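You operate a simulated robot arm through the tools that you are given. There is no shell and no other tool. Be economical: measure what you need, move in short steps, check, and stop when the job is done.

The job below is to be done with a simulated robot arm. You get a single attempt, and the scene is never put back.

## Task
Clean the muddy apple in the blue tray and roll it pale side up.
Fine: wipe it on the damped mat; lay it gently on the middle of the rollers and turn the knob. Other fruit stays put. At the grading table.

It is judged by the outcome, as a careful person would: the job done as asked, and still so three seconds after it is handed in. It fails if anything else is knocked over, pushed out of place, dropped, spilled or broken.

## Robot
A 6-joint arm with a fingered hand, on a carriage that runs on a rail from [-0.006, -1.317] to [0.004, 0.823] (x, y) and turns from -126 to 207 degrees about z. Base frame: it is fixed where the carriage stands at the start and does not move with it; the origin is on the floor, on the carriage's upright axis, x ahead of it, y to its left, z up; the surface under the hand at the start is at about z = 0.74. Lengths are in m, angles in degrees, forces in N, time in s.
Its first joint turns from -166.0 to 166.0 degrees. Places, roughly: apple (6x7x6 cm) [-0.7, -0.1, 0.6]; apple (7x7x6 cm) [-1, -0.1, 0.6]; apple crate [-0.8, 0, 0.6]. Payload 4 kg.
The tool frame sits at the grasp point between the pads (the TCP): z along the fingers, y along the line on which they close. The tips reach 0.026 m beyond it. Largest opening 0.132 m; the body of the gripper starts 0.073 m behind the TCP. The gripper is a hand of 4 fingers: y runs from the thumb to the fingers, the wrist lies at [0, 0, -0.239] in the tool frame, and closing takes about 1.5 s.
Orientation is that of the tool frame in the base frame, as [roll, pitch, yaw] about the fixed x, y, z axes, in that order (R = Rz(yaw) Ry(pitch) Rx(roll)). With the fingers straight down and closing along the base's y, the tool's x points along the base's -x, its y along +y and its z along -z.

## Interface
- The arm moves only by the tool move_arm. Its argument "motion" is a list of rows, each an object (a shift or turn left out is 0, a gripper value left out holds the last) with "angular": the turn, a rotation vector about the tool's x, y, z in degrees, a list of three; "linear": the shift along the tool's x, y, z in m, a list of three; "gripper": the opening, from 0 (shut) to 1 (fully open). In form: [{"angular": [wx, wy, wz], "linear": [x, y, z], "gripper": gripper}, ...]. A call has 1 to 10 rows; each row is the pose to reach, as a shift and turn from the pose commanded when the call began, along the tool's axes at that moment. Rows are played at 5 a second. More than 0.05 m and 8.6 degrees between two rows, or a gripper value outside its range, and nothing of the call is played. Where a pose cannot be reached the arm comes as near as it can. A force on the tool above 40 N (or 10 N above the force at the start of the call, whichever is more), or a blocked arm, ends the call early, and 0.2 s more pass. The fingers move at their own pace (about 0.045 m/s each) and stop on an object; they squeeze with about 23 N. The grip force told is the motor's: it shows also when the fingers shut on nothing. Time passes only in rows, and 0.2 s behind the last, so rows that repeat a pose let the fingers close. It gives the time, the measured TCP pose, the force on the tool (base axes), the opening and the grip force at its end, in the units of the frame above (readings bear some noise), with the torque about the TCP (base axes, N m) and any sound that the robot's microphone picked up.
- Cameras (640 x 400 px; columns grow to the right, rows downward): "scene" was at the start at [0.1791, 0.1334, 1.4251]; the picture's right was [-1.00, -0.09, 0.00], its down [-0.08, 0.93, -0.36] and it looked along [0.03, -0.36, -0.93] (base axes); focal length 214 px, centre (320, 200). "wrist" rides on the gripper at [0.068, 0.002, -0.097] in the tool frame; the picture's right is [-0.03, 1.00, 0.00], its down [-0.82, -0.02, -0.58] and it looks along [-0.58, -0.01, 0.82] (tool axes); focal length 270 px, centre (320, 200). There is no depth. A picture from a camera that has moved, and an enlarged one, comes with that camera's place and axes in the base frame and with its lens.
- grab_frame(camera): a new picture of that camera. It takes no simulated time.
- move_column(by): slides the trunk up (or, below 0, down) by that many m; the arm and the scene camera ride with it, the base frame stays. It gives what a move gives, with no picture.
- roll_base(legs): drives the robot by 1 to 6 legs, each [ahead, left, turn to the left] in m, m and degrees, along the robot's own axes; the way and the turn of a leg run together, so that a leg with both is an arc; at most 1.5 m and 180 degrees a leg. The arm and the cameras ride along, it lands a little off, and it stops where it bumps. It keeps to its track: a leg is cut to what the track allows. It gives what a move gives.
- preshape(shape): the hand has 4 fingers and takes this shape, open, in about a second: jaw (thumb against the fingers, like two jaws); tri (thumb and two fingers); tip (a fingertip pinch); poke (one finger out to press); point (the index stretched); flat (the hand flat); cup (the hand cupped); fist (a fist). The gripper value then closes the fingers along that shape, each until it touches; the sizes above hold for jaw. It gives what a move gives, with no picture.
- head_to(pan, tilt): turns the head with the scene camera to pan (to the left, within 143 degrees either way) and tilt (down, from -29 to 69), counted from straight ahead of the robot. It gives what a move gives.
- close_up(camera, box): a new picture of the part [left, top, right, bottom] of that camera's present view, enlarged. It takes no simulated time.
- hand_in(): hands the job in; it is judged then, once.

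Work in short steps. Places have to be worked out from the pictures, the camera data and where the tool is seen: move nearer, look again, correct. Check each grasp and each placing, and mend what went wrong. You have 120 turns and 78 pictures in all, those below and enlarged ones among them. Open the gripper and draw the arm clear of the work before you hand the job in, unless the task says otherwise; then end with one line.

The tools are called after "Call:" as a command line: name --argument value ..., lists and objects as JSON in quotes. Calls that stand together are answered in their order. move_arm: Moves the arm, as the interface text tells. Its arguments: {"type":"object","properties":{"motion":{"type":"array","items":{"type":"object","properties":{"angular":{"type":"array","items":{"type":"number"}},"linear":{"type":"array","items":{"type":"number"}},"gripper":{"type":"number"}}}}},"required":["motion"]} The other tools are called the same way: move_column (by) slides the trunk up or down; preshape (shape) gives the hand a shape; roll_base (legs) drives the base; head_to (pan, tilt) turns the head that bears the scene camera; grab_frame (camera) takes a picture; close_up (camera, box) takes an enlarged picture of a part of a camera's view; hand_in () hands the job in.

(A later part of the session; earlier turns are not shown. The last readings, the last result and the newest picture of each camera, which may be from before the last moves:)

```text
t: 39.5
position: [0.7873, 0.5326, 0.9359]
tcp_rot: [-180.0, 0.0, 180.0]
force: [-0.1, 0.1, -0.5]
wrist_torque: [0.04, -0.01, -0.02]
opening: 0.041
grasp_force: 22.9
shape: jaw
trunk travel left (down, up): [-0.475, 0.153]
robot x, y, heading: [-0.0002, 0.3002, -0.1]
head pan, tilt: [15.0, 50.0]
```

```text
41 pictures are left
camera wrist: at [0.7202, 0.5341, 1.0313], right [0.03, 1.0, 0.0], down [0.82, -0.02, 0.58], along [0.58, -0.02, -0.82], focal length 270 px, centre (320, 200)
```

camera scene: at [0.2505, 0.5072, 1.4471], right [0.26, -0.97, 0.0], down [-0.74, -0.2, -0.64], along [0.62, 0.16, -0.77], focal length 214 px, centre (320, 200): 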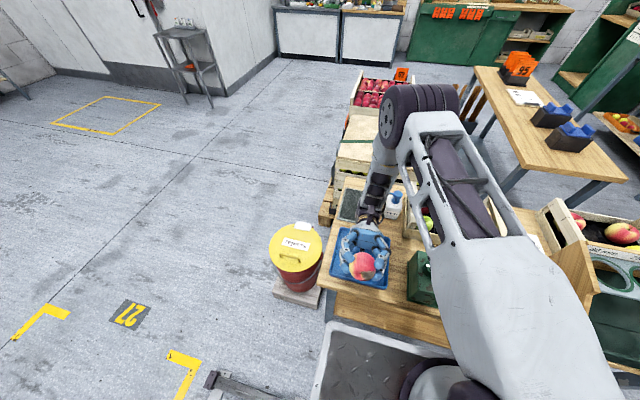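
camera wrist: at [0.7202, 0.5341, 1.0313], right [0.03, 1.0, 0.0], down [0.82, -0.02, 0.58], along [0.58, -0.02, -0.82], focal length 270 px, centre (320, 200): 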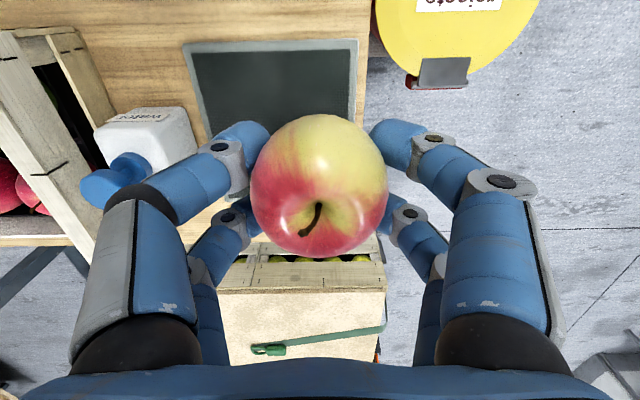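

Regrasped. Mud is now at the tool −x/down side. Tilt 42° about the closing axis (plus slight roll) so the mud faces the mat.

Call:
move_arm --motion '[{"angular": [1, 8, 0], "linear": [0, -0.005, 0]}, {"angular": [3, 16, 0], "linear": [0, -0.01, 0]}, {"angular": [5, 24, 0], "linear": [0, -0.02, 0]}, {"angular": [7, 32, 0], "linear": [0, -0.025, 0]}, {"angular": [8, 40, 0], "linear": [0, -0.03, 0]}, {"angular": [8, 42, 0], "linear": [0, -0.03, 0]}, {"angular": [8, 42, 0], "linear": [0, -0.03, 0]}]'

Call:
close_up --camera "scene" --box '[310, 110, 430, 230]'

```text
t: 41.1
position: [0.7881, 0.5017, 0.9347]
tcp_rot: [-170.3, -41.9, 176.1]
force: [0.0, -0.3, -0.8]
wrist_torque: [-0.01, -0.04, 0.0]
opening: 0.0409
grasp_force: 23.1
shape: jaw
trunk travel left (down, up): [-0.475, 0.153]
robot x, y, heading: [0.0022, 0.2989, 0.2]
head pan, tilt: [15.0, 50.0]
```

```text
3.33 times, centred on (370, 170) of scene
camera zoom: at [0.2505, 0.5072, 1.4471], right [0.26, -0.97, 0.0], down [-0.74, -0.2, -0.64], along [0.62, 0.16, -0.77], focal length 715 px, centre (153, 300)
```

zoom: 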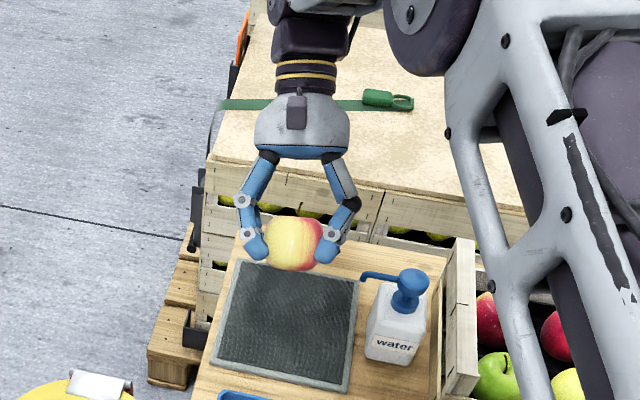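

Mud side faces down over the mat. Lower vertically (down in tool axes = [−0.668,0.125,0.734]) by 13 cm to just above contact.

Call:
move_arm --motion '[{"linear": [-0.0267, 0.005, 0.0294]}, {"linear": [-0.0534, 0.01, 0.0587]}, {"linear": [-0.0735, 0.01375, 0.0807]}, {"linear": [-0.0868, 0.01625, 0.0954]}, {"linear": [-0.0868, 0.01625, 0.0954]}]'

Call:
close_up --camera "scene" --box '[310, 140, 430, 240]'

```text
t: 42.3
position: [0.7877, 0.5018, 0.8042]
tcp_rot: [-170.2, -41.8, 176.1]
force: [0.0, -0.5, -1.4]
wrist_torque: [0.0, -0.03, -0.03]
opening: 0.0407
grasp_force: 23.2
shape: jaw
trunk travel left (down, up): [-0.475, 0.153]
robot x, y, heading: [0.0035, 0.296, -0.4]
head pan, tilt: [15.0, 50.0]
```

```text
4.00 times, centred on (370, 190) of scene
camera zoom: at [0.2505, 0.5072, 1.4471], right [0.26, -0.97, 0.0], down [-0.74, -0.2, -0.64], along [0.62, 0.16, -0.77], focal length 858 px, centre (120, 240)
```

zoom: 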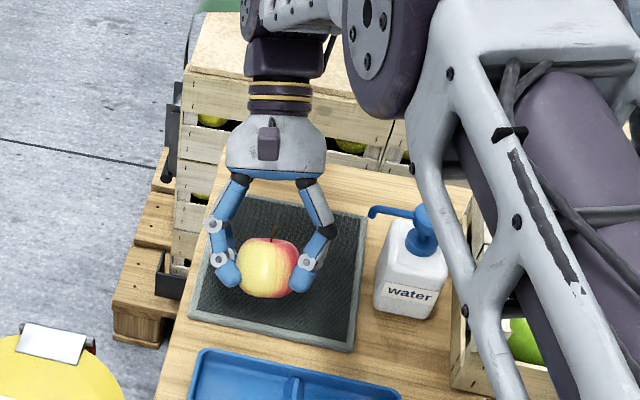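

Lower gently to contact.

Call:
move_arm --motion '[{"linear": [-0.0067, 0.00125, 0.0073]}, {"linear": [-0.01, 0.0019, 0.011]}, {"linear": [-0.0127, 0.0024, 0.0139]}, {"linear": [-0.0147, 0.00275, 0.0161]}]'

```text
t: 43.3
position: [0.7884, 0.5038, 0.7857]
tcp_rot: [-170.3, -41.8, 176.2]
force: [-7.0, 3.7, 24.7]
wrist_torque: [0.51, 0.29, 0.14]
opening: 0.0412
grasp_force: 23.0
shape: jaw
trunk travel left (down, up): [-0.475, 0.153]
robot x, y, heading: [0.0002, 0.2978, -0.0]
head pan, tilt: [15.0, 50.0]
```

Contact at 25 N is a bit firm; ease off 2 mm and wipe back and forth in y and x.

Call:
move_arm --motion '[{"linear": [0.0013, -0.0003, -0.0015]}, {"linear": [-0.0002, -0.03, 0.0022]}, {"linear": [0.0013, -0.0003, -0.0015]}, {"linear": [-0.0002, -0.03, 0.0022]}, {"linear": [0.0013, -0.0003, -0.0015]}, {"linear": [-0.021, -0.0017, -0.0216]}, {"linear": [0.0013, -0.0003, -0.0015]}, {"linear": [-0.021, -0.0017, -0.0216]}, {"linear": [0.0013, -0.0003, -0.0015]}, {"linear": [-0.0002, -0.03, 0.0022]}]'

Call:
close_up --camera "scene" --box '[330, 175, 402, 235]'

```text
t: 45.5
position: [0.7881, 0.4732, 0.7846]
tcp_rot: [-170.2, -41.9, 176.2]
force: [0.6, 1.9, 13.1]
wrist_torque: [0.29, -0.03, -0.01]
opening: 0.0413
grasp_force: 22.9
shape: jaw
trunk travel left (down, up): [-0.475, 0.153]
robot x, y, heading: [0.0033, 0.301, -0.1]
head pan, tilt: [15.0, 50.0]
```

```text
6.67 times, centred on (366, 205) of scene
camera zoom: at [0.2499, 0.5075, 1.4472], right [0.26, -0.97, 0.0], down [-0.74, -0.2, -0.64], along [0.62, 0.16, -0.77], focal length 1430 px, centre (13, 167)
```

zoom: 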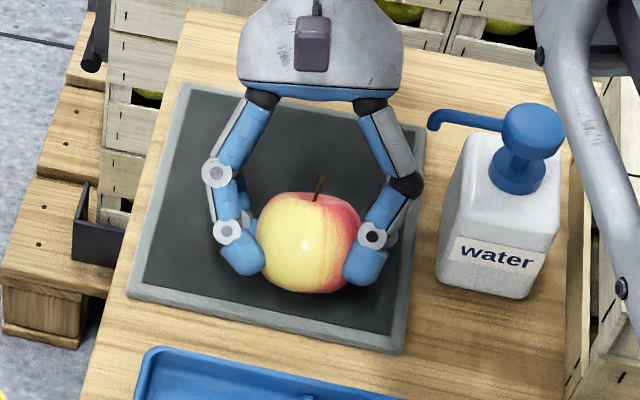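

Good pressure (13 N). One more set of strokes, then lift to inspect.

Call:
move_arm --motion '[{"linear": [0.0015, 0.0297, -0.0037]}, {"linear": [0, 0, 0]}, {"linear": [-0.0223, -0.0014, -0.0201]}, {"linear": [-0.0208, 0.0283, -0.0238]}, {"linear": [0.0015, 0.0297, -0.0037]}, {"linear": [0, 0, 0]}, {"linear": [-0.0223, -0.0014, -0.0201]}, {"linear": [0, 0, 0]}, {"linear": [0.0134, -0.0025, -0.0147]}, {"linear": [0.0535, -0.01, -0.0587]}]'

Call:
move_arm --motion '[{"linear": [0.026, -0.005, -0.027], "angular": [-2, 7, 0]}, {"linear": [0.04, -0.0075, -0.042], "angular": [-4, 14, 0]}, {"linear": [0.06, -0.009, -0.025], "angular": [-6, 20, 0]}, {"linear": [0.09, -0.005, 0.005], "angular": [-8, 26, 0]}, {"linear": [0.115, -0.005, 0.03], "angular": [-8, 30, 0]}, {"linear": [0.115, -0.005, 0.03], "angular": [-8, 30, 0]}]'

Call:
grab_frame --camera "scene"

```text
refused: row 10 steps farther than a row can; nothing moved
```

```text
t: 46.9
position: [0.6828, 0.4687, 0.8403]
tcp_rot: [-170.6, -71.5, 167.0]
force: [-0.6, 0.0, -1.2]
wrist_torque: [-0.01, 0.0, -0.01]
opening: 0.04
grasp_force: 23.0
shape: jaw
trunk travel left (down, up): [-0.475, 0.153]
robot x, y, heading: [0.0048, 0.2996, -0.0]
head pan, tilt: [15.0, 50.0]
```

```text
37 pictures are left
camera scene: at [0.2505, 0.5072, 1.4471], right [0.26, -0.97, 0.0], down [-0.74, -0.2, -0.64], along [0.62, 0.16, -0.77], focal length 214 px, centre (320, 200)
```

scene: 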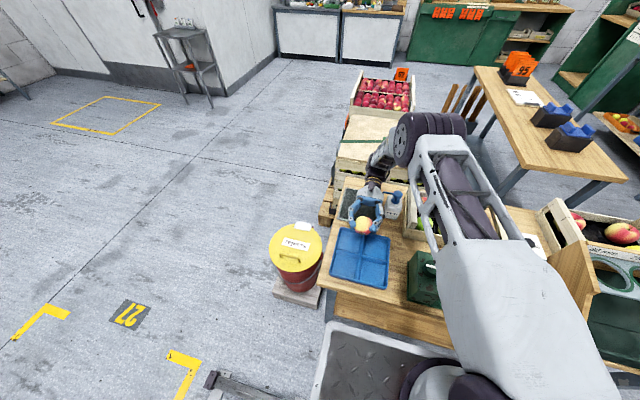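

The second call lifted clear safely. Now tilt further while rising toward the head to view the underside.

Call:
move_arm --motion '[{"linear": [0.0216, -0.0025, 0.0178], "angular": [0, 5, 0]}, {"linear": [0.0432, -0.005, 0.0356], "angular": [0, 10, 0]}, {"linear": [0.0648, -0.0075, 0.0534], "angular": [0, 15, 0]}, {"linear": [0.0864, -0.01, 0.0712], "angular": [0, 20, 0]}, {"linear": [0.108, -0.0125, 0.089], "angular": [0, 25, 0]}, {"linear": [0.1296, -0.015, 0.1068], "angular": [0, 30, 0]}, {"linear": [0.1512, -0.0175, 0.1246], "angular": [0, 35, 0]}, {"linear": [0.1725, -0.02, 0.1425], "angular": [0, 40, 0]}, {"linear": [0.1725, -0.02, 0.1425], "angular": [0, 40, 0]}]'

Call:
close_up --camera "scene" --box '[310, 200, 430, 290]'

```text
t: 48.9
position: [0.4873, 0.4672, 0.9584]
tcp_rot: [-8.0, -68.2, 3.3]
force: [-0.3, 1.1, -1.5]
wrist_torque: [0.0, 0.05, 0.01]
opening: 0.0402
grasp_force: 23.2
shape: jaw
out of reach, approached as far as the arm can: row 8, 9
trunk travel left (down, up): [-0.475, 0.153]
robot x, y, heading: [0.0036, 0.2978, -0.2]
head pan, tilt: [15.0, 50.0]
```

```text
4.44 times, centred on (370, 245) of scene
camera zoom: at [0.2505, 0.5072, 1.4471], right [0.26, -0.97, 0.0], down [-0.74, -0.2, -0.64], along [0.62, 0.16, -0.77], focal length 953 px, centre (98, 0)
```

zoom: 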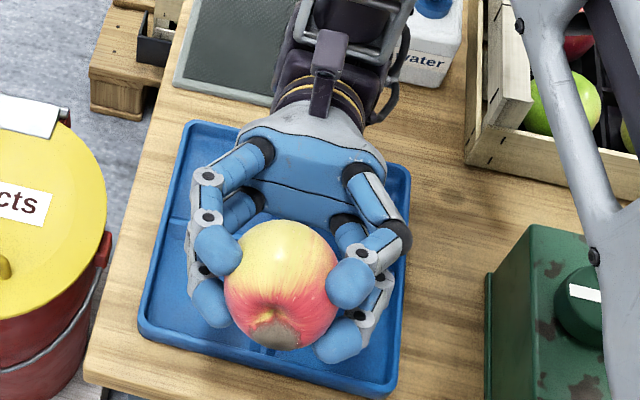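

Call:
close_up --camera "scene" --box '[345, 240, 385, 272]'

```text
12.50 times, centred on (365, 256) of scene
camera zoom: at [0.2505, 0.5072, 1.4471], right [0.26, -0.97, 0.0], down [-0.74, -0.2, -0.64], along [0.62, 0.16, -0.77], focal length 2681 px, centre (-242, -500)
```

zoom: 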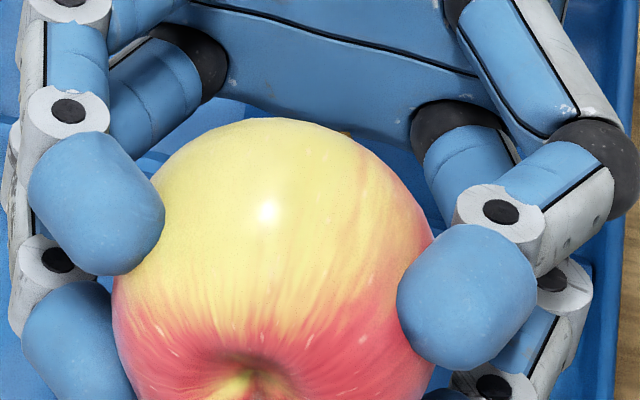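

Call:
close_up --camera "scene" --box '[348, 252, 396, 288]'

```text
11.11 times, centred on (372, 270) of scene
camera zoom: at [0.2505, 0.5072, 1.4471], right [0.26, -0.97, 0.0], down [-0.74, -0.2, -0.64], along [0.62, 0.16, -0.77], focal length 2383 px, centre (-258, -578)
```

zoom: 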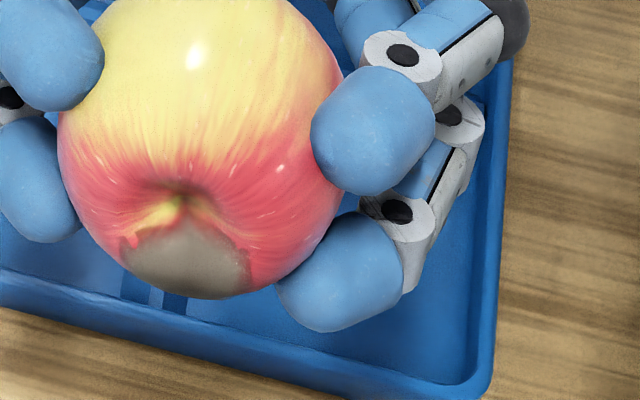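

Mud remains below the calyx; I need a better view of the whole patch. Spin the hand about its own axis so the mud turns to face the camera.

Call:
move_arm --motion '[{"angular": [0, 0, -8.5]}, {"angular": [0, 0, -17]}, {"angular": [0, 0, -25.5]}, {"angular": [0, 0, -34]}, {"angular": [0, 0, -42.5]}, {"angular": [0, 0, -51]}, {"angular": [0, 0, -59.5]}, {"angular": [0, 0, -68]}, {"angular": [0, 0, -76.5]}, {"angular": [0, 0, -85]}]'

Call:
close_up --camera "scene" --box '[330, 235, 402, 289]'

```text
t: 51.1
position: [0.4862, 0.4659, 0.959]
tcp_rot: [68.3, -7.5, -92.2]
force: [0.3, -0.3, -1.8]
wrist_torque: [-0.02, -0.01, 0.02]
opening: 0.0397
grasp_force: 23.3
shape: jaw
trunk travel left (down, up): [-0.475, 0.153]
robot x, y, heading: [-0.0017, 0.2996, -0.3]
head pan, tilt: [15.0, 50.0]
```

```text
7.41 times, centred on (366, 262) of scene
camera zoom: at [0.2505, 0.5072, 1.4471], right [0.26, -0.97, 0.0], down [-0.74, -0.2, -0.64], along [0.62, 0.16, -0.77], focal length 1589 px, centre (-21, -259)
```

zoom: 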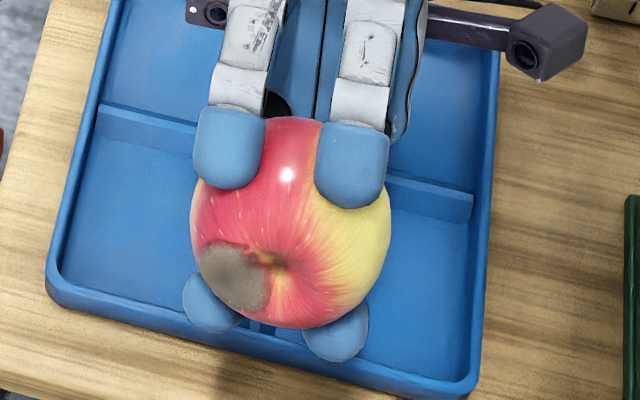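

The patch is noticeably smaller than before — wiping works. The remainder lies nearer the bottom: tool direction ≈(−0.28,−0.23,0.93). Unwind the spin and go back over the mat.

Call:
move_arm --motion '[{"angular": [0, 0, 8.5]}, {"angular": [0, 0, 17]}, {"angular": [0, 0, 25.5]}, {"angular": [0, 0, 34]}, {"angular": [0, 0, 42.5]}, {"angular": [0, 0, 51]}, {"angular": [0, 0, 59.5]}, {"angular": [0, 0, 68]}, {"angular": [0, 0, 76.5]}, {"angular": [0, 0, 85]}]'

```text
t: 53.3
position: [0.4868, 0.4666, 0.9581]
tcp_rot: [-8.4, -68.3, 3.7]
force: [0.0, -0.9, -1.2]
wrist_torque: [0.0, -0.02, 0.04]
opening: 0.0401
grasp_force: 22.5
shape: jaw
trunk travel left (down, up): [-0.475, 0.153]
robot x, y, heading: [-0.0014, 0.2968, -0.2]
head pan, tilt: [15.0, 50.0]
```

Untilt while moving back over the mat at safe height.

Call:
move_arm --motion '[{"linear": [0.005, 0.005, -0.02], "angular": [0, -8, 0]}, {"linear": [0.015, 0.01, -0.048], "angular": [0, -16, 0]}, {"linear": [0.025, 0.016, -0.078], "angular": [0, -24, 0]}, {"linear": [0.036, 0.02, -0.108], "angular": [0, -32, 0]}, {"linear": [0.046, 0.025, -0.139], "angular": [0, -40, 0]}, {"linear": [0.056, 0.031, -0.17], "angular": [0, -48, 0]}, {"linear": [0.066, 0.036, -0.2], "angular": [0, -56, 0]}, {"linear": [0.077, 0.042, -0.231], "angular": [0, -64, 0]}, {"linear": [0.087, 0.048, -0.262], "angular": [0, -72, 0]}, {"linear": [0.097, 0.053, -0.292], "angular": [0, -80, 0]}]'

```text
t: 55.5
position: [0.7966, 0.4984, 0.9372]
tcp_rot: [-176.5, -31.4, 174.2]
force: [-0.6, 0.3, -1.6]
wrist_torque: [-0.01, 0.05, -0.03]
opening: 0.0399
grasp_force: 23.2
shape: jaw
trunk travel left (down, up): [-0.475, 0.153]
robot x, y, heading: [0.0001, 0.2972, -0.2]
head pan, tilt: [15.0, 50.0]
```

Now adjust to put the remaining patch downward: angular [−16,−14.5,0].

Call:
move_arm --motion '[{"angular": [-5.3, -4.8, 0]}, {"angular": [-10.7, -9.7, 0]}, {"angular": [-16, -14.5, 0]}, {"angular": [-16, -14.5, 0]}]'

```text
t: 56.5
position: [0.7973, 0.4981, 0.9365]
tcp_rot: [167.8, -17.2, 172.9]
force: [0.2, -0.5, -2.0]
wrist_torque: [0.01, 0.0, -0.04]
opening: 0.0401
grasp_force: 22.4
shape: jaw
trunk travel left (down, up): [-0.475, 0.153]
robot x, y, heading: [0.0031, 0.2992, -0.2]
head pan, tilt: [15.0, 50.0]
```

Lower to just above contact, then gently on to the mat.

Call:
move_arm --motion '[{"linear": [-0.012, -0.0081, 0.0374]}, {"linear": [-0.024, -0.0162, 0.0747]}, {"linear": [-0.034, -0.0232, 0.1074]}, {"linear": [-0.04, -0.0273, 0.1261]}, {"linear": [-0.0417, -0.0285, 0.1317]}, {"linear": [-0.0432, -0.0295, 0.1364]}, {"linear": [-0.0441, -0.0301, 0.1392]}]'

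```text
t: 58.1
position: [0.7971, 0.4974, 0.7885]
tcp_rot: [167.9, -17.2, 173.0]
force: [-0.2, -0.2, -0.3]
wrist_torque: [0.04, -0.02, -0.04]
opening: 0.0402
grasp_force: 22.9
shape: jaw
trunk travel left (down, up): [-0.475, 0.153]
robot x, y, heading: [0.0004, 0.3015, -0.1]
head pan, tilt: [15.0, 50.0]
```

Call:
move_arm --motion '[{"linear": [-0.0006, -0.0004, 0.0019]}, {"linear": [-0.0012, -0.0008, 0.0037]}, {"linear": [-0.0012, -0.0008, 0.0037]}]'

```text
t: 58.9
position: [0.7962, 0.4978, 0.7844]
tcp_rot: [168.0, -17.2, 173.0]
force: [-1.4, -0.1, 4.3]
wrist_torque: [-0.17, 0.03, -0.03]
opening: 0.0399
grasp_force: 23.0
shape: jaw
trunk travel left (down, up): [-0.475, 0.153]
robot x, y, heading: [0.0033, 0.2974, -0.2]
head pan, tilt: [15.0, 50.0]
```

Light contact (4 N). Press ~1 mm more and wipe in both directions.

Call:
move_arm --motion '[{"linear": [-0.0004, -0.0002, 0.0011]}, {"linear": [-0.0039, -0.0291, -0.0063]}, {"linear": [-0.0004, -0.0002, 0.0011]}, {"linear": [-0.0288, 0.0053, -0.0067]}, {"linear": [-0.0004, -0.0002, 0.0011]}, {"linear": [-0.0039, -0.0291, -0.0063]}, {"linear": [-0.0004, -0.0002, 0.0011]}, {"linear": [-0.0288, 0.0053, -0.0067]}, {"linear": [-0.0004, -0.0002, 0.0011]}]'

Call:
move_arm --motion '[{"linear": [-0.0035, -0.0289, -0.0074]}, {"linear": [0, 0, 0]}, {"linear": [-0.0284, 0.0055, -0.0078]}, {"linear": [0, 0, 0]}, {"linear": [-0.0035, -0.0289, -0.0074]}, {"linear": [0, 0, 0]}, {"linear": [-0.0284, 0.0055, -0.0078]}, {"linear": [0, 0, 0]}]'

```text
t: 59.5
position: [0.7961, 0.4815, 0.7856]
tcp_rot: [167.5, -17.1, 173.4]
force: [0.5, 8.2, 0.7]
wrist_torque: [-0.65, -0.02, 0.3]
opening: 0.0401
grasp_force: 23.2
shape: jaw
trunk travel left (down, up): [-0.475, 0.153]
robot x, y, heading: [-0.0004, 0.2996, 0.2]
head pan, tilt: [15.0, 50.0]
stopped in row 3: the force on the tool passed its limit at 51 N (the readings are from after the stop); the commanded pose is now the measured one
```

```text
t: 59.8
position: [0.7949, 0.4809, 0.786]
tcp_rot: [167.4, -17.1, 173.9]
force: [0.5, 8.7, 0.1]
wrist_torque: [-0.66, -0.01, 0.36]
opening: 0.0401
grasp_force: 23.2
shape: jaw
trunk travel left (down, up): [-0.475, 0.153]
robot x, y, heading: [0.0011, 0.2974, 0.3]
head pan, tilt: [15.0, 50.0]
stopped in row 1: the force on the tool passed its limit at 62 N (the readings are from after the stop); the commanded pose is now the measured one
```

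A lateral force of ~8 N in y: something at the −y side is touching — likely the hand against the pump. Looking.

Call:
close_up --camera "scene" --box '[320, 140, 420, 230]'

Call:
grab_frame --camera "wrist"

```text
4.44 times, centred on (370, 185) of scene
camera zoom: at [0.2493, 0.5096, 1.447], right [0.26, -0.97, 0.0], down [-0.74, -0.2, -0.64], along [0.62, 0.17, -0.77], focal length 953 px, centre (98, 267)
```

zoom: 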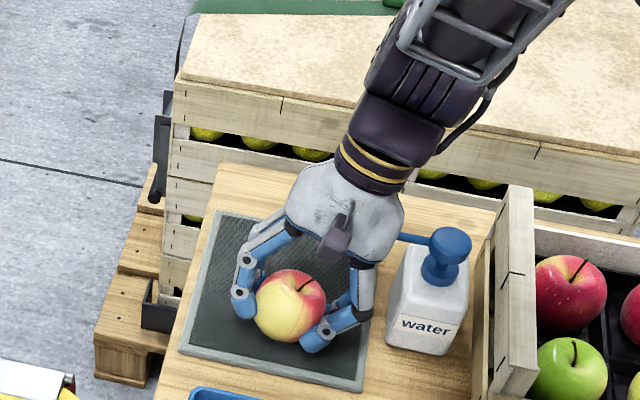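

```text
31 pictures are left
camera wrist: at [0.7565, 0.4646, 0.8968], right [0.19, 0.96, 0.2], down [0.92, -0.25, 0.29], along [0.33, 0.13, -0.93], focal length 270 px, centre (320, 200)
```

wrist: 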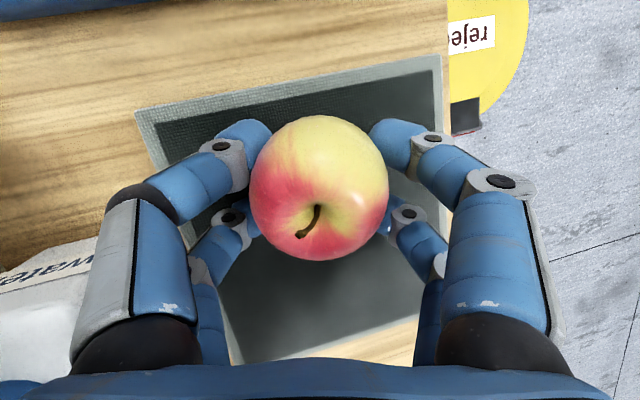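

The hand back is pressed against the spout; the bottle is still upright. I back off in +y at once.

Call:
move_arm --motion '[{"linear": [0.0012, 0.0096, 0.0025]}, {"linear": [0.0024, 0.0192, 0.0049]}, {"linear": [0.004, 0.0337, 0.0086]}, {"linear": [0.0047, 0.0385, 0.0098]}, {"linear": [0.0047, 0.0385, 0.0098]}]'

Call:
close_up --camera "scene" --box '[320, 140, 420, 230]'

```text
t: 61.0
position: [0.7944, 0.5181, 0.7865]
tcp_rot: [167.4, -17.1, 173.9]
force: [-0.2, -0.8, -0.6]
wrist_torque: [-0.03, 0.01, 0.03]
opening: 0.0402
grasp_force: 23.3
shape: jaw
trunk travel left (down, up): [-0.475, 0.153]
robot x, y, heading: [-0.0022, 0.2977, 0.1]
head pan, tilt: [15.0, 50.0]
```

```text
4.44 times, centred on (370, 185) of scene
camera zoom: at [0.2495, 0.5088, 1.4471], right [0.26, -0.97, 0.0], down [-0.74, -0.2, -0.64], along [0.62, 0.17, -0.77], focal length 953 px, centre (98, 267)
```

zoom: 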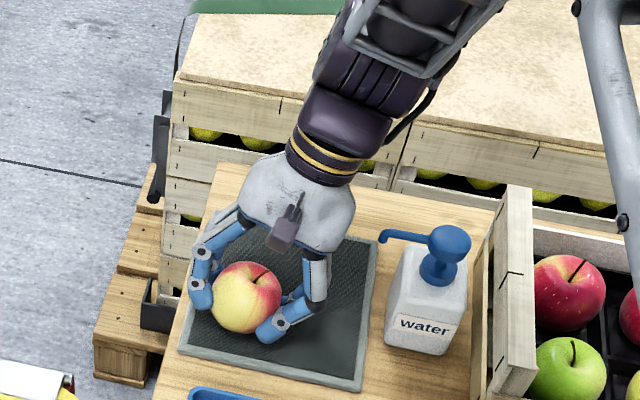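

Comparing with the crate post and mat, the bottle hasn't shifted (the image as a whole moved with slight base sway). I'll wipe with x-strokes here, well away from the spout; first press lightly.

Call:
move_arm --motion '[{"linear": [-0.0006, -0.0004, 0.0019]}, {"linear": [-0.001, -0.0007, 0.0032]}, {"linear": [-0.001, -0.0007, 0.0032]}]'

```text
t: 61.8
position: [0.7934, 0.5189, 0.7847]
tcp_rot: [167.5, -17.0, 173.8]
force: [-5.6, -4.2, 20.7]
wrist_torque: [-0.57, 0.01, -0.17]
opening: 0.0407
grasp_force: 23.0
shape: jaw
trunk travel left (down, up): [-0.475, 0.153]
robot x, y, heading: [0.0002, 0.3012, 0.1]
head pan, tilt: [15.0, 50.0]
```

Call:
move_arm --motion '[{"linear": [0.0003, 0.0002, -0.0008]}, {"linear": [-0.0139, 0.003, -0.0047]}, {"linear": [-0.0281, 0.0057, -0.0086]}, {"linear": [-0.0139, 0.003, -0.0047]}, {"linear": [0.0003, 0.0002, -0.0008]}, {"linear": [-0.0139, 0.003, -0.0047]}, {"linear": [-0.0281, 0.0057, -0.0086]}, {"linear": [-0.0139, 0.003, -0.0047]}, {"linear": [0.0003, 0.0002, -0.0008]}]'

Call:
move_arm --motion '[{"linear": [-0.0142, 0.0028, -0.0039]}, {"linear": [-0.0284, 0.0055, -0.0078]}, {"linear": [-0.0272, 0.0151, -0.0053]}, {"linear": [-0.013, 0.0124, -0.0014]}, {"linear": [0, 0, 0]}, {"linear": [-0.0142, 0.0028, -0.0039]}, {"linear": [-0.0284, 0.0055, -0.0078]}, {"linear": [-0.0142, 0.0028, -0.0039]}, {"linear": [0, 0, 0]}]'

```text
t: 63.8
position: [0.7949, 0.5185, 0.7845]
tcp_rot: [167.4, -17.1, 173.7]
force: [3.7, -0.2, 7.8]
wrist_torque: [-0.19, -0.19, 0.13]
opening: 0.0405
grasp_force: 23.7
shape: jaw
trunk travel left (down, up): [-0.475, 0.153]
robot x, y, heading: [0.0053, 0.2973, 0.1]
head pan, tilt: [15.0, 50.0]
```

```text
t: 65.8
position: [0.7942, 0.5181, 0.783]
tcp_rot: [167.5, -17.0, 173.8]
force: [3.2, -0.2, 9.5]
wrist_torque: [-0.24, -0.25, 0.08]
opening: 0.0404
grasp_force: 23.0
shape: jaw
trunk travel left (down, up): [-0.475, 0.153]
robot x, y, heading: [0.0013, 0.2987, 0.2]
head pan, tilt: [15.0, 50.0]
```

Good contact throughout. Lift straight up and inspect again.

Call:
move_arm --motion '[{"linear": [0.003, 0.002, -0.0093]}, {"linear": [0.0118, 0.0081, -0.0374]}, {"linear": [0.0237, 0.0162, -0.0747]}, {"linear": [0.0355, 0.0242, -0.1121]}, {"linear": [0.0444, 0.0303, -0.14], "angular": [4, 4, 0]}, {"linear": [0.0444, 0.0303, -0.14], "angular": [9, 9, 0]}, {"linear": [0.0444, 0.0303, -0.14], "angular": [13, 14, 0]}]'

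```text
t: 67.4
position: [0.7944, 0.5177, 0.9333]
tcp_rot: [179.8, -31.0, 175.5]
force: [0.9, -0.1, -1.2]
wrist_torque: [0.02, -0.06, -0.01]
opening: 0.0402
grasp_force: 22.8
shape: jaw
trunk travel left (down, up): [-0.475, 0.153]
robot x, y, heading: [0.0034, 0.3017, 0.3]
head pan, tilt: [15.0, 50.0]
```

Call:
move_arm --motion '[{"linear": [0.03, -0.008, 0.015], "angular": [0, 7, 0]}, {"linear": [0.058, -0.016, 0.029], "angular": [0, 15, 0]}, {"linear": [0.086, -0.023, 0.043], "angular": [0, 23, 0]}, {"linear": [0.114, -0.03, 0.057], "angular": [0, 31, 0]}, {"linear": [0.142, -0.038, 0.071], "angular": [0, 39, 0]}, {"linear": [0.17, -0.046, 0.085], "angular": [0, 47, 0]}, {"linear": [0.198, -0.053, 0.1], "angular": [0, 55, 0]}, {"linear": [0.225, -0.06, 0.113], "angular": [0, 63, 0]}, {"linear": [0.25, -0.067, 0.126], "angular": [0, 71, 0]}, {"linear": [0.272, -0.074, 0.137], "angular": [0, 78, 0]}]'

Call:
move_arm --motion '[{"angular": [0, 0, -8.5]}, {"angular": [0, 0, -17]}, {"angular": [0, 0, -25.5]}, {"angular": [0, 0, -34]}, {"angular": [0, 0, -42.5]}, {"angular": [0, 0, -51]}, {"angular": [0, 0, -59.5]}, {"angular": [0, 0, -68]}, {"angular": [0, 0, -76.5]}, {"angular": [0, 0, -85]}]'

Call:
close_up --camera "scene" --box '[330, 235, 402, 289]'

```text
t: 69.6
position: [0.4867, 0.4673, 0.9566]
tcp_rot: [0.8, -70.9, -5.3]
force: [0.1, -0.4, -0.8]
wrist_torque: [-0.02, -0.03, 0.0]
opening: 0.0403
grasp_force: 22.7
shape: jaw
trunk travel left (down, up): [-0.475, 0.153]
robot x, y, heading: [-0.0014, 0.3001, -0.2]
head pan, tilt: [15.0, 50.0]
```

```text
t: 71.8
position: [0.4871, 0.468, 0.956]
tcp_rot: [71.0, -5.1, -92.9]
force: [0.3, -0.3, -0.4]
wrist_torque: [-0.03, -0.03, 0.0]
opening: 0.0403
grasp_force: 23.3
shape: jaw
trunk travel left (down, up): [-0.475, 0.153]
robot x, y, heading: [0.0025, 0.3017, -0.1]
head pan, tilt: [15.0, 50.0]
```

```text
7.41 times, centred on (366, 262) of scene
camera zoom: at [0.2495, 0.5088, 1.4471], right [0.26, -0.97, 0.0], down [-0.74, -0.2, -0.64], along [0.62, 0.17, -0.77], focal length 1589 px, centre (-21, -259)
```

zoom: 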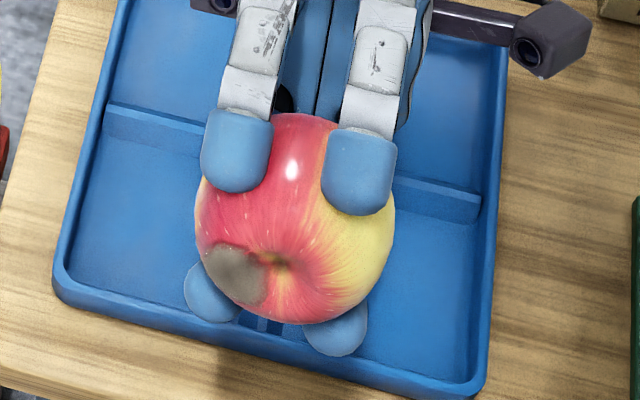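

Correcting for the off-axis view ray, the remaining patch centre is at tool ≈(−0.45,−0.05,0.89), i.e. ~27° tilt with no roll. Unwind and go back to the mat for longer wiping there (keeping y≥0.50 to avoid the spout).

Call:
move_arm --motion '[{"angular": [0, 0, 8.5]}, {"angular": [0, 0, 17]}, {"angular": [0, 0, 25.5]}, {"angular": [0, 0, 34]}, {"angular": [0, 0, 42.5]}, {"angular": [0, 0, 51]}, {"angular": [0, 0, 59.5]}, {"angular": [0, 0, 68]}, {"angular": [0, 0, 76.5]}, {"angular": [0, 0, 85]}]'

Call:
move_arm --motion '[{"linear": [0.005, 0.005, -0.02], "angular": [0, -8, 0]}, {"linear": [0.015, 0.01, -0.048], "angular": [0, -16, 0]}, {"linear": [0.025, 0.016, -0.078], "angular": [0, -24, 0]}, {"linear": [0.036, 0.02, -0.108], "angular": [0, -32, 0]}, {"linear": [0.046, 0.025, -0.139], "angular": [0, -40, 0]}, {"linear": [0.056, 0.031, -0.17], "angular": [0, -48, 0]}, {"linear": [0.066, 0.036, -0.2], "angular": [0, -56, 0]}, {"linear": [0.077, 0.042, -0.231], "angular": [0, -64, 0]}, {"linear": [0.087, 0.048, -0.262], "angular": [0, -72, 0]}, {"linear": [0.097, 0.053, -0.292], "angular": [0, -80, 0]}]'

```text
t: 74.0
position: [0.4854, 0.4681, 0.9566]
tcp_rot: [0.3, -71.0, -4.7]
force: [0.0, -0.2, -1.7]
wrist_torque: [0.02, -0.04, 0.01]
opening: 0.0399
grasp_force: 23.2
shape: jaw
trunk travel left (down, up): [-0.475, 0.153]
robot x, y, heading: [0.0, 0.2979, -0.1]
head pan, tilt: [15.0, 50.0]
```

```text
t: 76.2
position: [0.7984, 0.4976, 0.9537]
tcp_rot: [179.7, -28.9, 175.4]
force: [-0.1, 0.1, -1.7]
wrist_torque: [0.0, -0.02, 0.0]
opening: 0.0403
grasp_force: 23.1
shape: jaw
trunk travel left (down, up): [-0.475, 0.153]
robot x, y, heading: [-0.0015, 0.2957, -0.1]
head pan, tilt: [15.0, 50.0]
```

Call:
move_arm --motion '[{"linear": [-0.018, 0.005, 0.033]}, {"linear": [-0.036, 0.01, 0.067]}, {"linear": [-0.053, 0.0142, 0.1]}, {"linear": [-0.065, 0.0142, 0.121]}, {"linear": [-0.0739, 0.0142, 0.1364]}, {"linear": [-0.0773, 0.0142, 0.1425]}, {"linear": [-0.0792, 0.0142, 0.146]}, {"linear": [-0.0792, 0.0142, 0.146]}]'

```text
t: 78.0
position: [0.7975, 0.5125, 0.7867]
tcp_rot: [179.8, -29.0, 175.5]
force: [0.0, 0.3, -0.9]
wrist_torque: [-0.01, -0.01, 0.04]
opening: 0.0404
grasp_force: 23.0
shape: jaw
trunk travel left (down, up): [-0.475, 0.153]
robot x, y, heading: [0.0005, 0.2996, 0.1]
head pan, tilt: [15.0, 50.0]
```

Call:
move_arm --motion '[{"linear": [-0.001, 0, 0.0018]}, {"linear": [-0.0015, 0, 0.0027]}, {"linear": [-0.0015, 0, 0.0027]}]'

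```text
t: 78.8
position: [0.7956, 0.5109, 0.7845]
tcp_rot: [179.9, -29.0, 175.4]
force: [-0.9, 0.2, 0.0]
wrist_torque: [0.02, 0.01, 0.0]
opening: 0.0399
grasp_force: 23.3
shape: jaw
trunk travel left (down, up): [-0.475, 0.153]
robot x, y, heading: [-0.0013, 0.3012, 0.3]
head pan, tilt: [15.0, 50.0]
```

Call:
move_arm --motion '[{"linear": [-0.0007, 0, 0.0013]}, {"linear": [-0.0012, 0, 0.0022]}, {"linear": [-0.0016, 0, 0.003]}, {"linear": [-0.0016, 0, 0.003]}]'

```text
t: 79.8
position: [0.7963, 0.5121, 0.7822]
tcp_rot: [179.7, -29.1, 175.4]
force: [-5.5, 0.3, 24.5]
wrist_torque: [0.08, 0.03, 0.03]
opening: 0.0405
grasp_force: 23.1
shape: jaw
trunk travel left (down, up): [-0.475, 0.153]
robot x, y, heading: [0.0063, 0.3003, 0.1]
head pan, tilt: [15.0, 50.0]
```

Contact at ~24 N; ease a touch and wipe with longer x/y strokes.

Call:
move_arm --motion '[{"linear": [0.0003, 0, -0.0006]}, {"linear": [-0.0172, 0.0017, -0.0102]}, {"linear": [-0.0347, 0.0033, -0.0199]}, {"linear": [-0.0172, 0.0017, -0.0102]}, {"linear": [0.0003, 0, -0.0006]}, {"linear": [0.0015, 0.0179, 0.0002]}, {"linear": [0.0003, 0, -0.0006]}, {"linear": [-0.0172, 0.0017, -0.0102]}, {"linear": [-0.0347, 0.0033, -0.0199]}, {"linear": [-0.0172, 0.0017, -0.0102]}]'

Call:
move_arm --motion '[{"linear": [-0.0175, 0.0017, -0.0096]}, {"linear": [0, 0, 0]}, {"linear": [0.0175, -0.0017, 0.0096]}, {"linear": [0.0187, 0.0162, 0.0104]}, {"linear": [0.0012, 0.0179, 0.0008]}, {"linear": [-0.0163, 0.0196, -0.0088]}, {"linear": [-0.0175, 0.0017, -0.0096]}, {"linear": [0, 0, 0]}, {"linear": [0.0175, -0.0017, 0.0096]}, {"linear": [0, 0, 0]}]'

```text
t: 82.0
position: [0.8189, 0.5107, 0.7817]
tcp_rot: [179.7, -28.9, 175.4]
force: [10.7, -0.6, 17.9]
wrist_torque: [-0.09, -0.43, 0.06]
opening: 0.0403
grasp_force: 22.8
shape: jaw
trunk travel left (down, up): [-0.475, 0.153]
robot x, y, heading: [0.0021, 0.3012, 0.2]
head pan, tilt: [15.0, 50.0]
```

```text
t: 84.2
position: [0.8144, 0.5114, 0.781]
tcp_rot: [179.8, -29.0, 175.6]
force: [-10.0, -0.8, 23.1]
wrist_torque: [-0.13, 0.14, 0.02]
opening: 0.0401
grasp_force: 23.2
shape: jaw
trunk travel left (down, up): [-0.475, 0.153]
robot x, y, heading: [-0.0009, 0.3004, 0.6]
head pan, tilt: [15.0, 50.0]
```

Same wiping with the tilt rocked ±8° so the whole patch gets covered.

Call:
move_arm --motion '[{"linear": [0.001, 0, -0.0017], "angular": [0, -4, 0]}, {"linear": [0.001, 0, -0.0017], "angular": [0, -8, 0]}, {"linear": [0.0185, -0.0017, 0.0079], "angular": [0, -8, 0]}, {"linear": [0.001, 0, -0.0017], "angular": [0, -8, 0]}, {"linear": [-0.0165, 0.0017, -0.0113], "angular": [0, -8, 0]}, {"linear": [0.001, 0, -0.0017], "angular": [0, -8, 0]}, {"linear": [0.0022, 0.0179, -0.0009], "angular": [0, -8, 0]}, {"linear": [0.001, 0, -0.0017], "angular": [0, -8, 0]}, {"linear": [0.001, 0, -0.0017], "angular": [0, 0, 0]}]'

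Call:
move_arm --motion '[{"linear": [0, 0, 0], "angular": [0, 4, 0]}, {"linear": [0, 0, 0], "angular": [0, 8, 0]}, {"linear": [0.0175, -0.0017, 0.0096], "angular": [0, 8, 0]}, {"linear": [0, 0, 0], "angular": [0, 8, 0]}, {"linear": [-0.0175, 0.0017, -0.0096], "angular": [0, 8, 0]}, {"linear": [0, 0, 0], "angular": [0, 8, 0]}, {"linear": [0.0012, 0.0179, 0.0008], "angular": [0, 8, 0]}, {"linear": [0, 0, 0], "angular": [0, 8, 0]}, {"linear": [0, 0, 0], "angular": [0, 0, 0]}]'

```text
t: 86.2
position: [0.8164, 0.5106, 0.7828]
tcp_rot: [179.8, -29.0, 175.5]
force: [-0.3, 0.4, -0.7]
wrist_torque: [-0.03, -0.02, 0.0]
opening: 0.0397
grasp_force: 23.2
shape: jaw
trunk travel left (down, up): [-0.475, 0.153]
robot x, y, heading: [0.001, 0.3018, 0.1]
head pan, tilt: [15.0, 50.0]
```

```text
t: 88.2
position: [0.8175, 0.5112, 0.7827]
tcp_rot: [179.9, -29.0, 175.6]
force: [0.8, -0.3, -1.4]
wrist_torque: [-0.01, 0.03, 0.01]
opening: 0.0399
grasp_force: 22.9
shape: jaw
trunk travel left (down, up): [-0.475, 0.153]
robot x, y, heading: [0.0019, 0.3027, 0.1]
head pan, tilt: [15.0, 50.0]
```

Inspect: lift, tilt and spin as before.

Call:
move_arm --motion '[{"linear": [0.005, 0, -0.009]}, {"linear": [0.024, 0, -0.044]}, {"linear": [0.048, 0, -0.087]}, {"linear": [0.0725, 0, -0.131]}, {"linear": [0.0725, 0, -0.131]}]'

Call:
move_arm --motion '[{"linear": [0.03, -0.007, 0.014], "angular": [0, 8, 0]}, {"linear": [0.06, -0.014, 0.028], "angular": [0, 16, 0]}, {"linear": [0.09, -0.021, 0.042], "angular": [0, 24, 0]}, {"linear": [0.12, -0.028, 0.056], "angular": [0, 32, 0]}, {"linear": [0.15, -0.035, 0.07], "angular": [0, 40, 0]}, {"linear": [0.18, -0.042, 0.084], "angular": [0, 48, 0]}, {"linear": [0.21, -0.049, 0.098], "angular": [0, 56, 0]}, {"linear": [0.24, -0.056, 0.112], "angular": [0, 64, 0]}, {"linear": [0.27, -0.063, 0.126], "angular": [0, 72, 0]}, {"linear": [0.297, -0.07, 0.138], "angular": [0, 79, 0]}]'

Call:
move_arm --motion '[{"angular": [0, 0, -8.5]}, {"angular": [0, 0, -17]}, {"angular": [0, 0, -25.5]}, {"angular": [0, 0, -34]}, {"angular": [0, 0, -42.5]}, {"angular": [0, 0, -51]}, {"angular": [0, 0, -59.5]}, {"angular": [0, 0, -68]}, {"angular": [0, 0, -76.5]}, {"angular": [0, 0, -85]}]'

Call:
close_up --camera "scene" --box '[330, 235, 402, 289]'

```text
refused: row 4 steps farther than a row can; nothing moved
```

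```text
t: 90.6
position: [0.5389, 0.4766, 0.8221]
tcp_rot: [25.2, -80.4, -30.2]
force: [0.1, 0.5, -1.5]
wrist_torque: [-0.01, 0.03, -0.01]
opening: 0.0395
grasp_force: 23.0
shape: jaw
trunk travel left (down, up): [-0.475, 0.153]
robot x, y, heading: [0.001, 0.2987, -0.2]
head pan, tilt: [15.0, 50.0]
stopped in row 10: the arm was blocked; the commanded pose is now the measured one
```

```text
t: 92.8
position: [0.5449, 0.4786, 0.8232]
tcp_rot: [81.2, -1.4, -94.7]
force: [-0.2, -0.4, -1.2]
wrist_torque: [0.02, 0.01, -0.02]
opening: 0.0399
grasp_force: 22.8
shape: jaw
out of reach, approached as far as the arm can: row 10
trunk travel left (down, up): [-0.475, 0.153]
robot x, y, heading: [0.0004, 0.2919, -0.3]
head pan, tilt: [15.0, 50.0]
```

```text
7.41 times, centred on (366, 262) of scene
camera zoom: at [0.2456, 0.5037, 1.4488], right [0.25, -0.97, 0.0], down [-0.74, -0.19, -0.65], along [0.62, 0.16, -0.76], focal length 1589 px, centre (-21, -259)
```

zoom: 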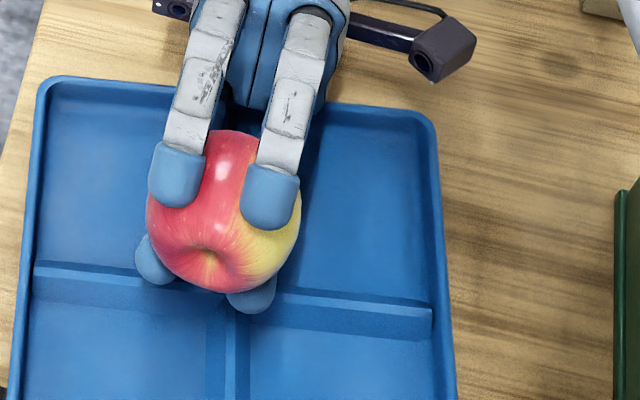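

The mud is gone. The lift had been refused though, so the arm was blocked low over the tray — I check the whole scene before moving.

Call:
grab_frame --camera "scene"

Call:
close_up --camera "scene" --box '[320, 170, 440, 290]'

```text
27 pictures are left
camera scene: at [0.2456, 0.5037, 1.4488], right [0.25, -0.97, 0.0], down [-0.74, -0.19, -0.65], along [0.62, 0.16, -0.76], focal length 214 px, centre (320, 200)
```

scene: 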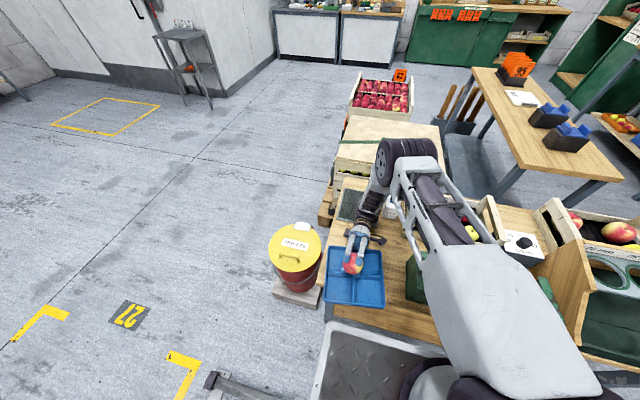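

```text
3.33 times, centred on (380, 230) of scene
camera zoom: at [0.2456, 0.5037, 1.4488], right [0.25, -0.97, 0.0], down [-0.74, -0.19, -0.65], along [0.62, 0.16, -0.76], focal length 715 px, centre (120, 100)
```

zoom: 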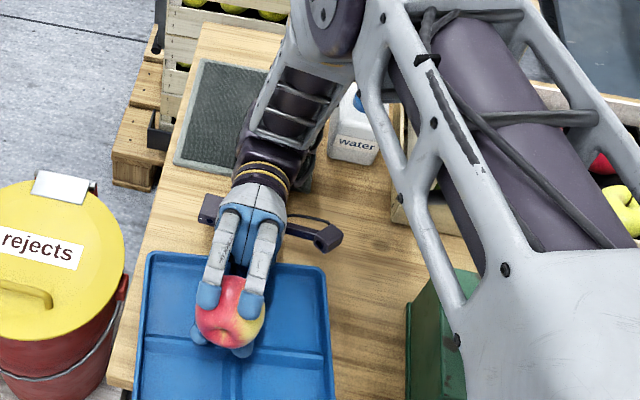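

The tray has been dragged ~8 cm toward the robot (its far-left corner is now ≈(0.60,0.565) versus ≈(0.69,0.54) before). I must put it back. First raise the hand straight up.

Call:
move_arm --motion '[{"linear": [0.0005, 0.015, 0.0023]}, {"linear": [0.001, 0.04, 0.006]}, {"linear": [0.002, 0.075, 0.012]}, {"linear": [0.003, 0.11, 0.017]}, {"linear": [0.004, 0.135, 0.021]}]'

Call:
grab_frame --camera "scene"

```text
t: 94.0
position: [0.5465, 0.4798, 0.9558]
tcp_rot: [81.1, -0.9, -94.4]
force: [-0.9, -0.4, -1.1]
wrist_torque: [-0.02, 0.04, -0.01]
opening: 0.0395
grasp_force: 23.0
shape: jaw
trunk travel left (down, up): [-0.475, 0.153]
robot x, y, heading: [0.0023, 0.2989, -0.5]
head pan, tilt: [15.0, 50.0]
```

```text
25 pictures are left
camera scene: at [0.2512, 0.5063, 1.447], right [0.25, -0.97, 0.0], down [-0.74, -0.19, -0.64], along [0.62, 0.16, -0.77], focal length 214 px, centre (320, 200)
```

scene: 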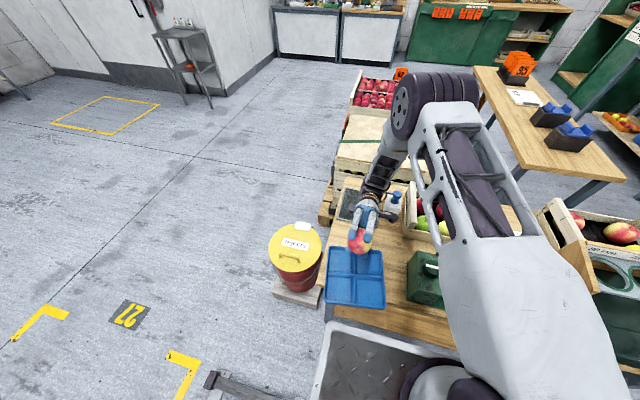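

Tray corners compute to ≈7 cm shift toward the robot with slight rotation, hanging partly over the table front but stable. I'll first set the apple on the rollers, then return the tray with the empty hand. Unspin the hand at this safe height.

Call:
move_arm --motion '[{"angular": [0, 0, 8.5]}, {"angular": [0, 0, 17]}, {"angular": [0, 0, 25.5]}, {"angular": [0, 0, 34]}, {"angular": [0, 0, 42.5]}, {"angular": [0, 0, 51]}, {"angular": [0, 0, 59.5]}, {"angular": [0, 0, 68]}, {"angular": [0, 0, 76.5]}, {"angular": [0, 0, 84]}]'

```text
t: 96.2
position: [0.5479, 0.4798, 0.9557]
tcp_rot: [28.9, -79.9, -34.0]
force: [0.5, -0.1, -0.1]
wrist_torque: [0.03, 0.0, -0.01]
opening: 0.0399
grasp_force: 23.2
shape: jaw
trunk travel left (down, up): [-0.475, 0.153]
robot x, y, heading: [-0.0013, 0.2966, -0.3]
head pan, tilt: [15.0, 50.0]
```

Call:
move_arm --motion '[{"linear": [0.0086, -0.0064, -0.0095], "angular": [0, -8.5, 0]}, {"linear": [0.0172, -0.0128, -0.019], "angular": [0, -17, 0]}, {"linear": [0.0258, -0.0192, -0.0285], "angular": [0, -25.5, 0]}, {"linear": [0.0344, -0.0256, -0.038], "angular": [0, -34, 0]}, {"linear": [0.043, -0.032, -0.0475], "angular": [0, -42.5, 0]}, {"linear": [0.0516, -0.0384, -0.057], "angular": [0, -51, 0]}, {"linear": [0.0602, -0.0448, -0.0665], "angular": [0, -59.5, 0]}, {"linear": [0.0688, -0.0512, -0.076], "angular": [0, -68, 0]}, {"linear": [0.0774, -0.0576, -0.0855], "angular": [0, -76.5, 0]}, {"linear": [0.086, -0.064, -0.095], "angular": [0, -85, 0]}]'

```text
t: 98.4
position: [0.6477, 0.3997, 1.02]
tcp_rot: [174.9, -13.8, 175.8]
force: [0.5, 0.5, -1.9]
wrist_torque: [0.02, -0.01, 0.02]
opening: 0.0399
grasp_force: 22.8
shape: jaw
trunk travel left (down, up): [-0.475, 0.153]
robot x, y, heading: [0.0015, 0.2957, -0.1]
head pan, tilt: [15.0, 50.0]
```

Level the hand and look at how the pale side lies.

Call:
move_arm --motion '[{"angular": [2.5, -7, 0]}, {"angular": [5, -13.8, 0]}, {"angular": [5, -13.8, 0]}]'

Call:
grab_frame --camera "wrist"

```text
t: 99.2
position: [0.6463, 0.4007, 1.02]
tcp_rot: [-180.0, 0.1, 175.4]
force: [0.6, -0.6, -1.1]
wrist_torque: [-0.01, 0.03, -0.01]
opening: 0.0397
grasp_force: 23.6
shape: jaw
trunk travel left (down, up): [-0.475, 0.153]
robot x, y, heading: [-0.0003, 0.299, -0.5]
head pan, tilt: [15.0, 50.0]
```

```text
24 pictures are left
camera wrist: at [0.5794, 0.4071, 1.1169], right [0.11, 0.99, 0.0], down [0.81, -0.09, 0.58], along [0.58, -0.06, -0.82], focal length 270 px, centre (320, 200)
```

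wrist: 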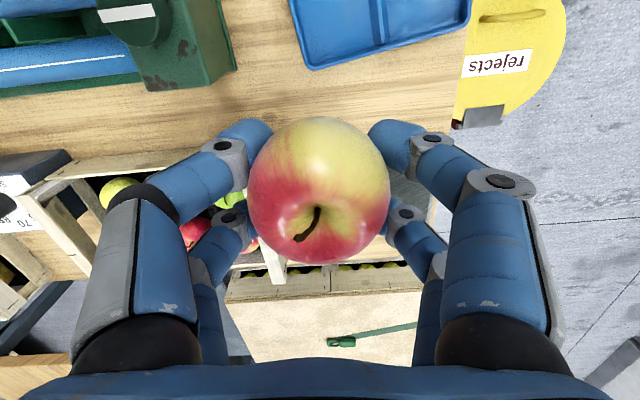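

Pale centre is about 16° off tool x toward +y, so a −21° turn about tool z will aim it straight at −x. Move over the rollers' middle with that turn.

Call:
move_arm --motion '[{"linear": [0.007, -0.041, 0]}, {"linear": [0.015, -0.082, 0]}, {"linear": [0.022, -0.122, 0], "angular": [0, 0, -3]}, {"linear": [0.03, -0.163, 0], "angular": [0, 0, -6]}, {"linear": [0.037, -0.204, 0], "angular": [0, 0, -10]}, {"linear": [0.045, -0.245, 0], "angular": [0, 0, -14]}, {"linear": [0.052, -0.285, 0], "angular": [0, 0, -18]}, {"linear": [0.06, -0.326, 0], "angular": [0, 0, -21]}, {"linear": [0.06, -0.326, 0], "angular": [0, 0, -21]}]'

Call:
head_to --pan -25 --tilt 55

Call:
grab_frame --camera "wrist"

Call:
grab_frame --camera "scene"

```text
t: 101.2
position: [0.559, 0.0806, 1.0207]
tcp_rot: [-179.9, 0.0, -163.8]
force: [-0.3, 0.3, -1.7]
wrist_torque: [-0.02, 0.02, 0.03]
opening: 0.0396
grasp_force: 22.7
shape: jaw
trunk travel left (down, up): [-0.475, 0.153]
robot x, y, heading: [0.0011, 0.2985, -0.4]
head pan, tilt: [15.0, 50.0]
```

```text
t: 102.3
position: [0.5599, 0.0798, 1.0203]
tcp_rot: [-180.0, 0.0, -163.9]
force: [0.7, -1.1, -1.2]
wrist_torque: [0.0, 0.0, 0.02]
opening: 0.0398
grasp_force: 23.2
shape: jaw
trunk travel left (down, up): [-0.475, 0.153]
robot x, y, heading: [0.0014, 0.2989, -0.5]
head pan, tilt: [-25.0, 55.0]
```

```text
23 pictures are left
camera wrist: at [0.4932, 0.0628, 1.1164], right [-0.25, 0.97, 0.0], down [0.79, 0.21, 0.58], along [0.56, 0.15, -0.82], focal length 270 px, centre (320, 200)
```

wrist: 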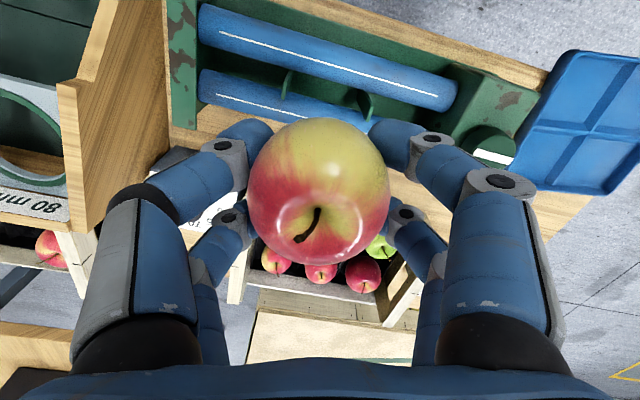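

```text
22 pictures are left
camera scene: at [0.2417, 0.4559, 1.4406], right [-0.43, -0.9, 0.0], down [-0.74, 0.35, -0.57], along [0.52, -0.24, -0.82], focal length 214 px, centre (320, 200)
```

scene: 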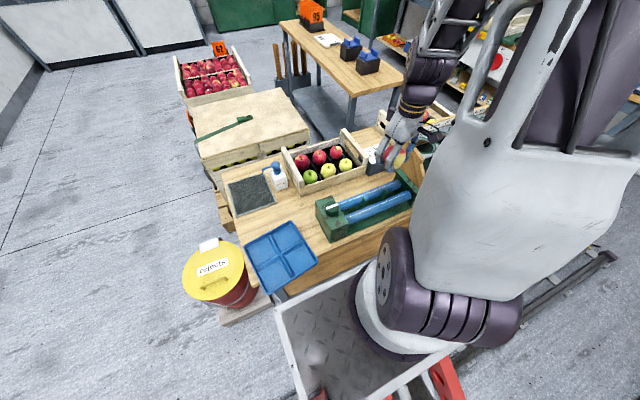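

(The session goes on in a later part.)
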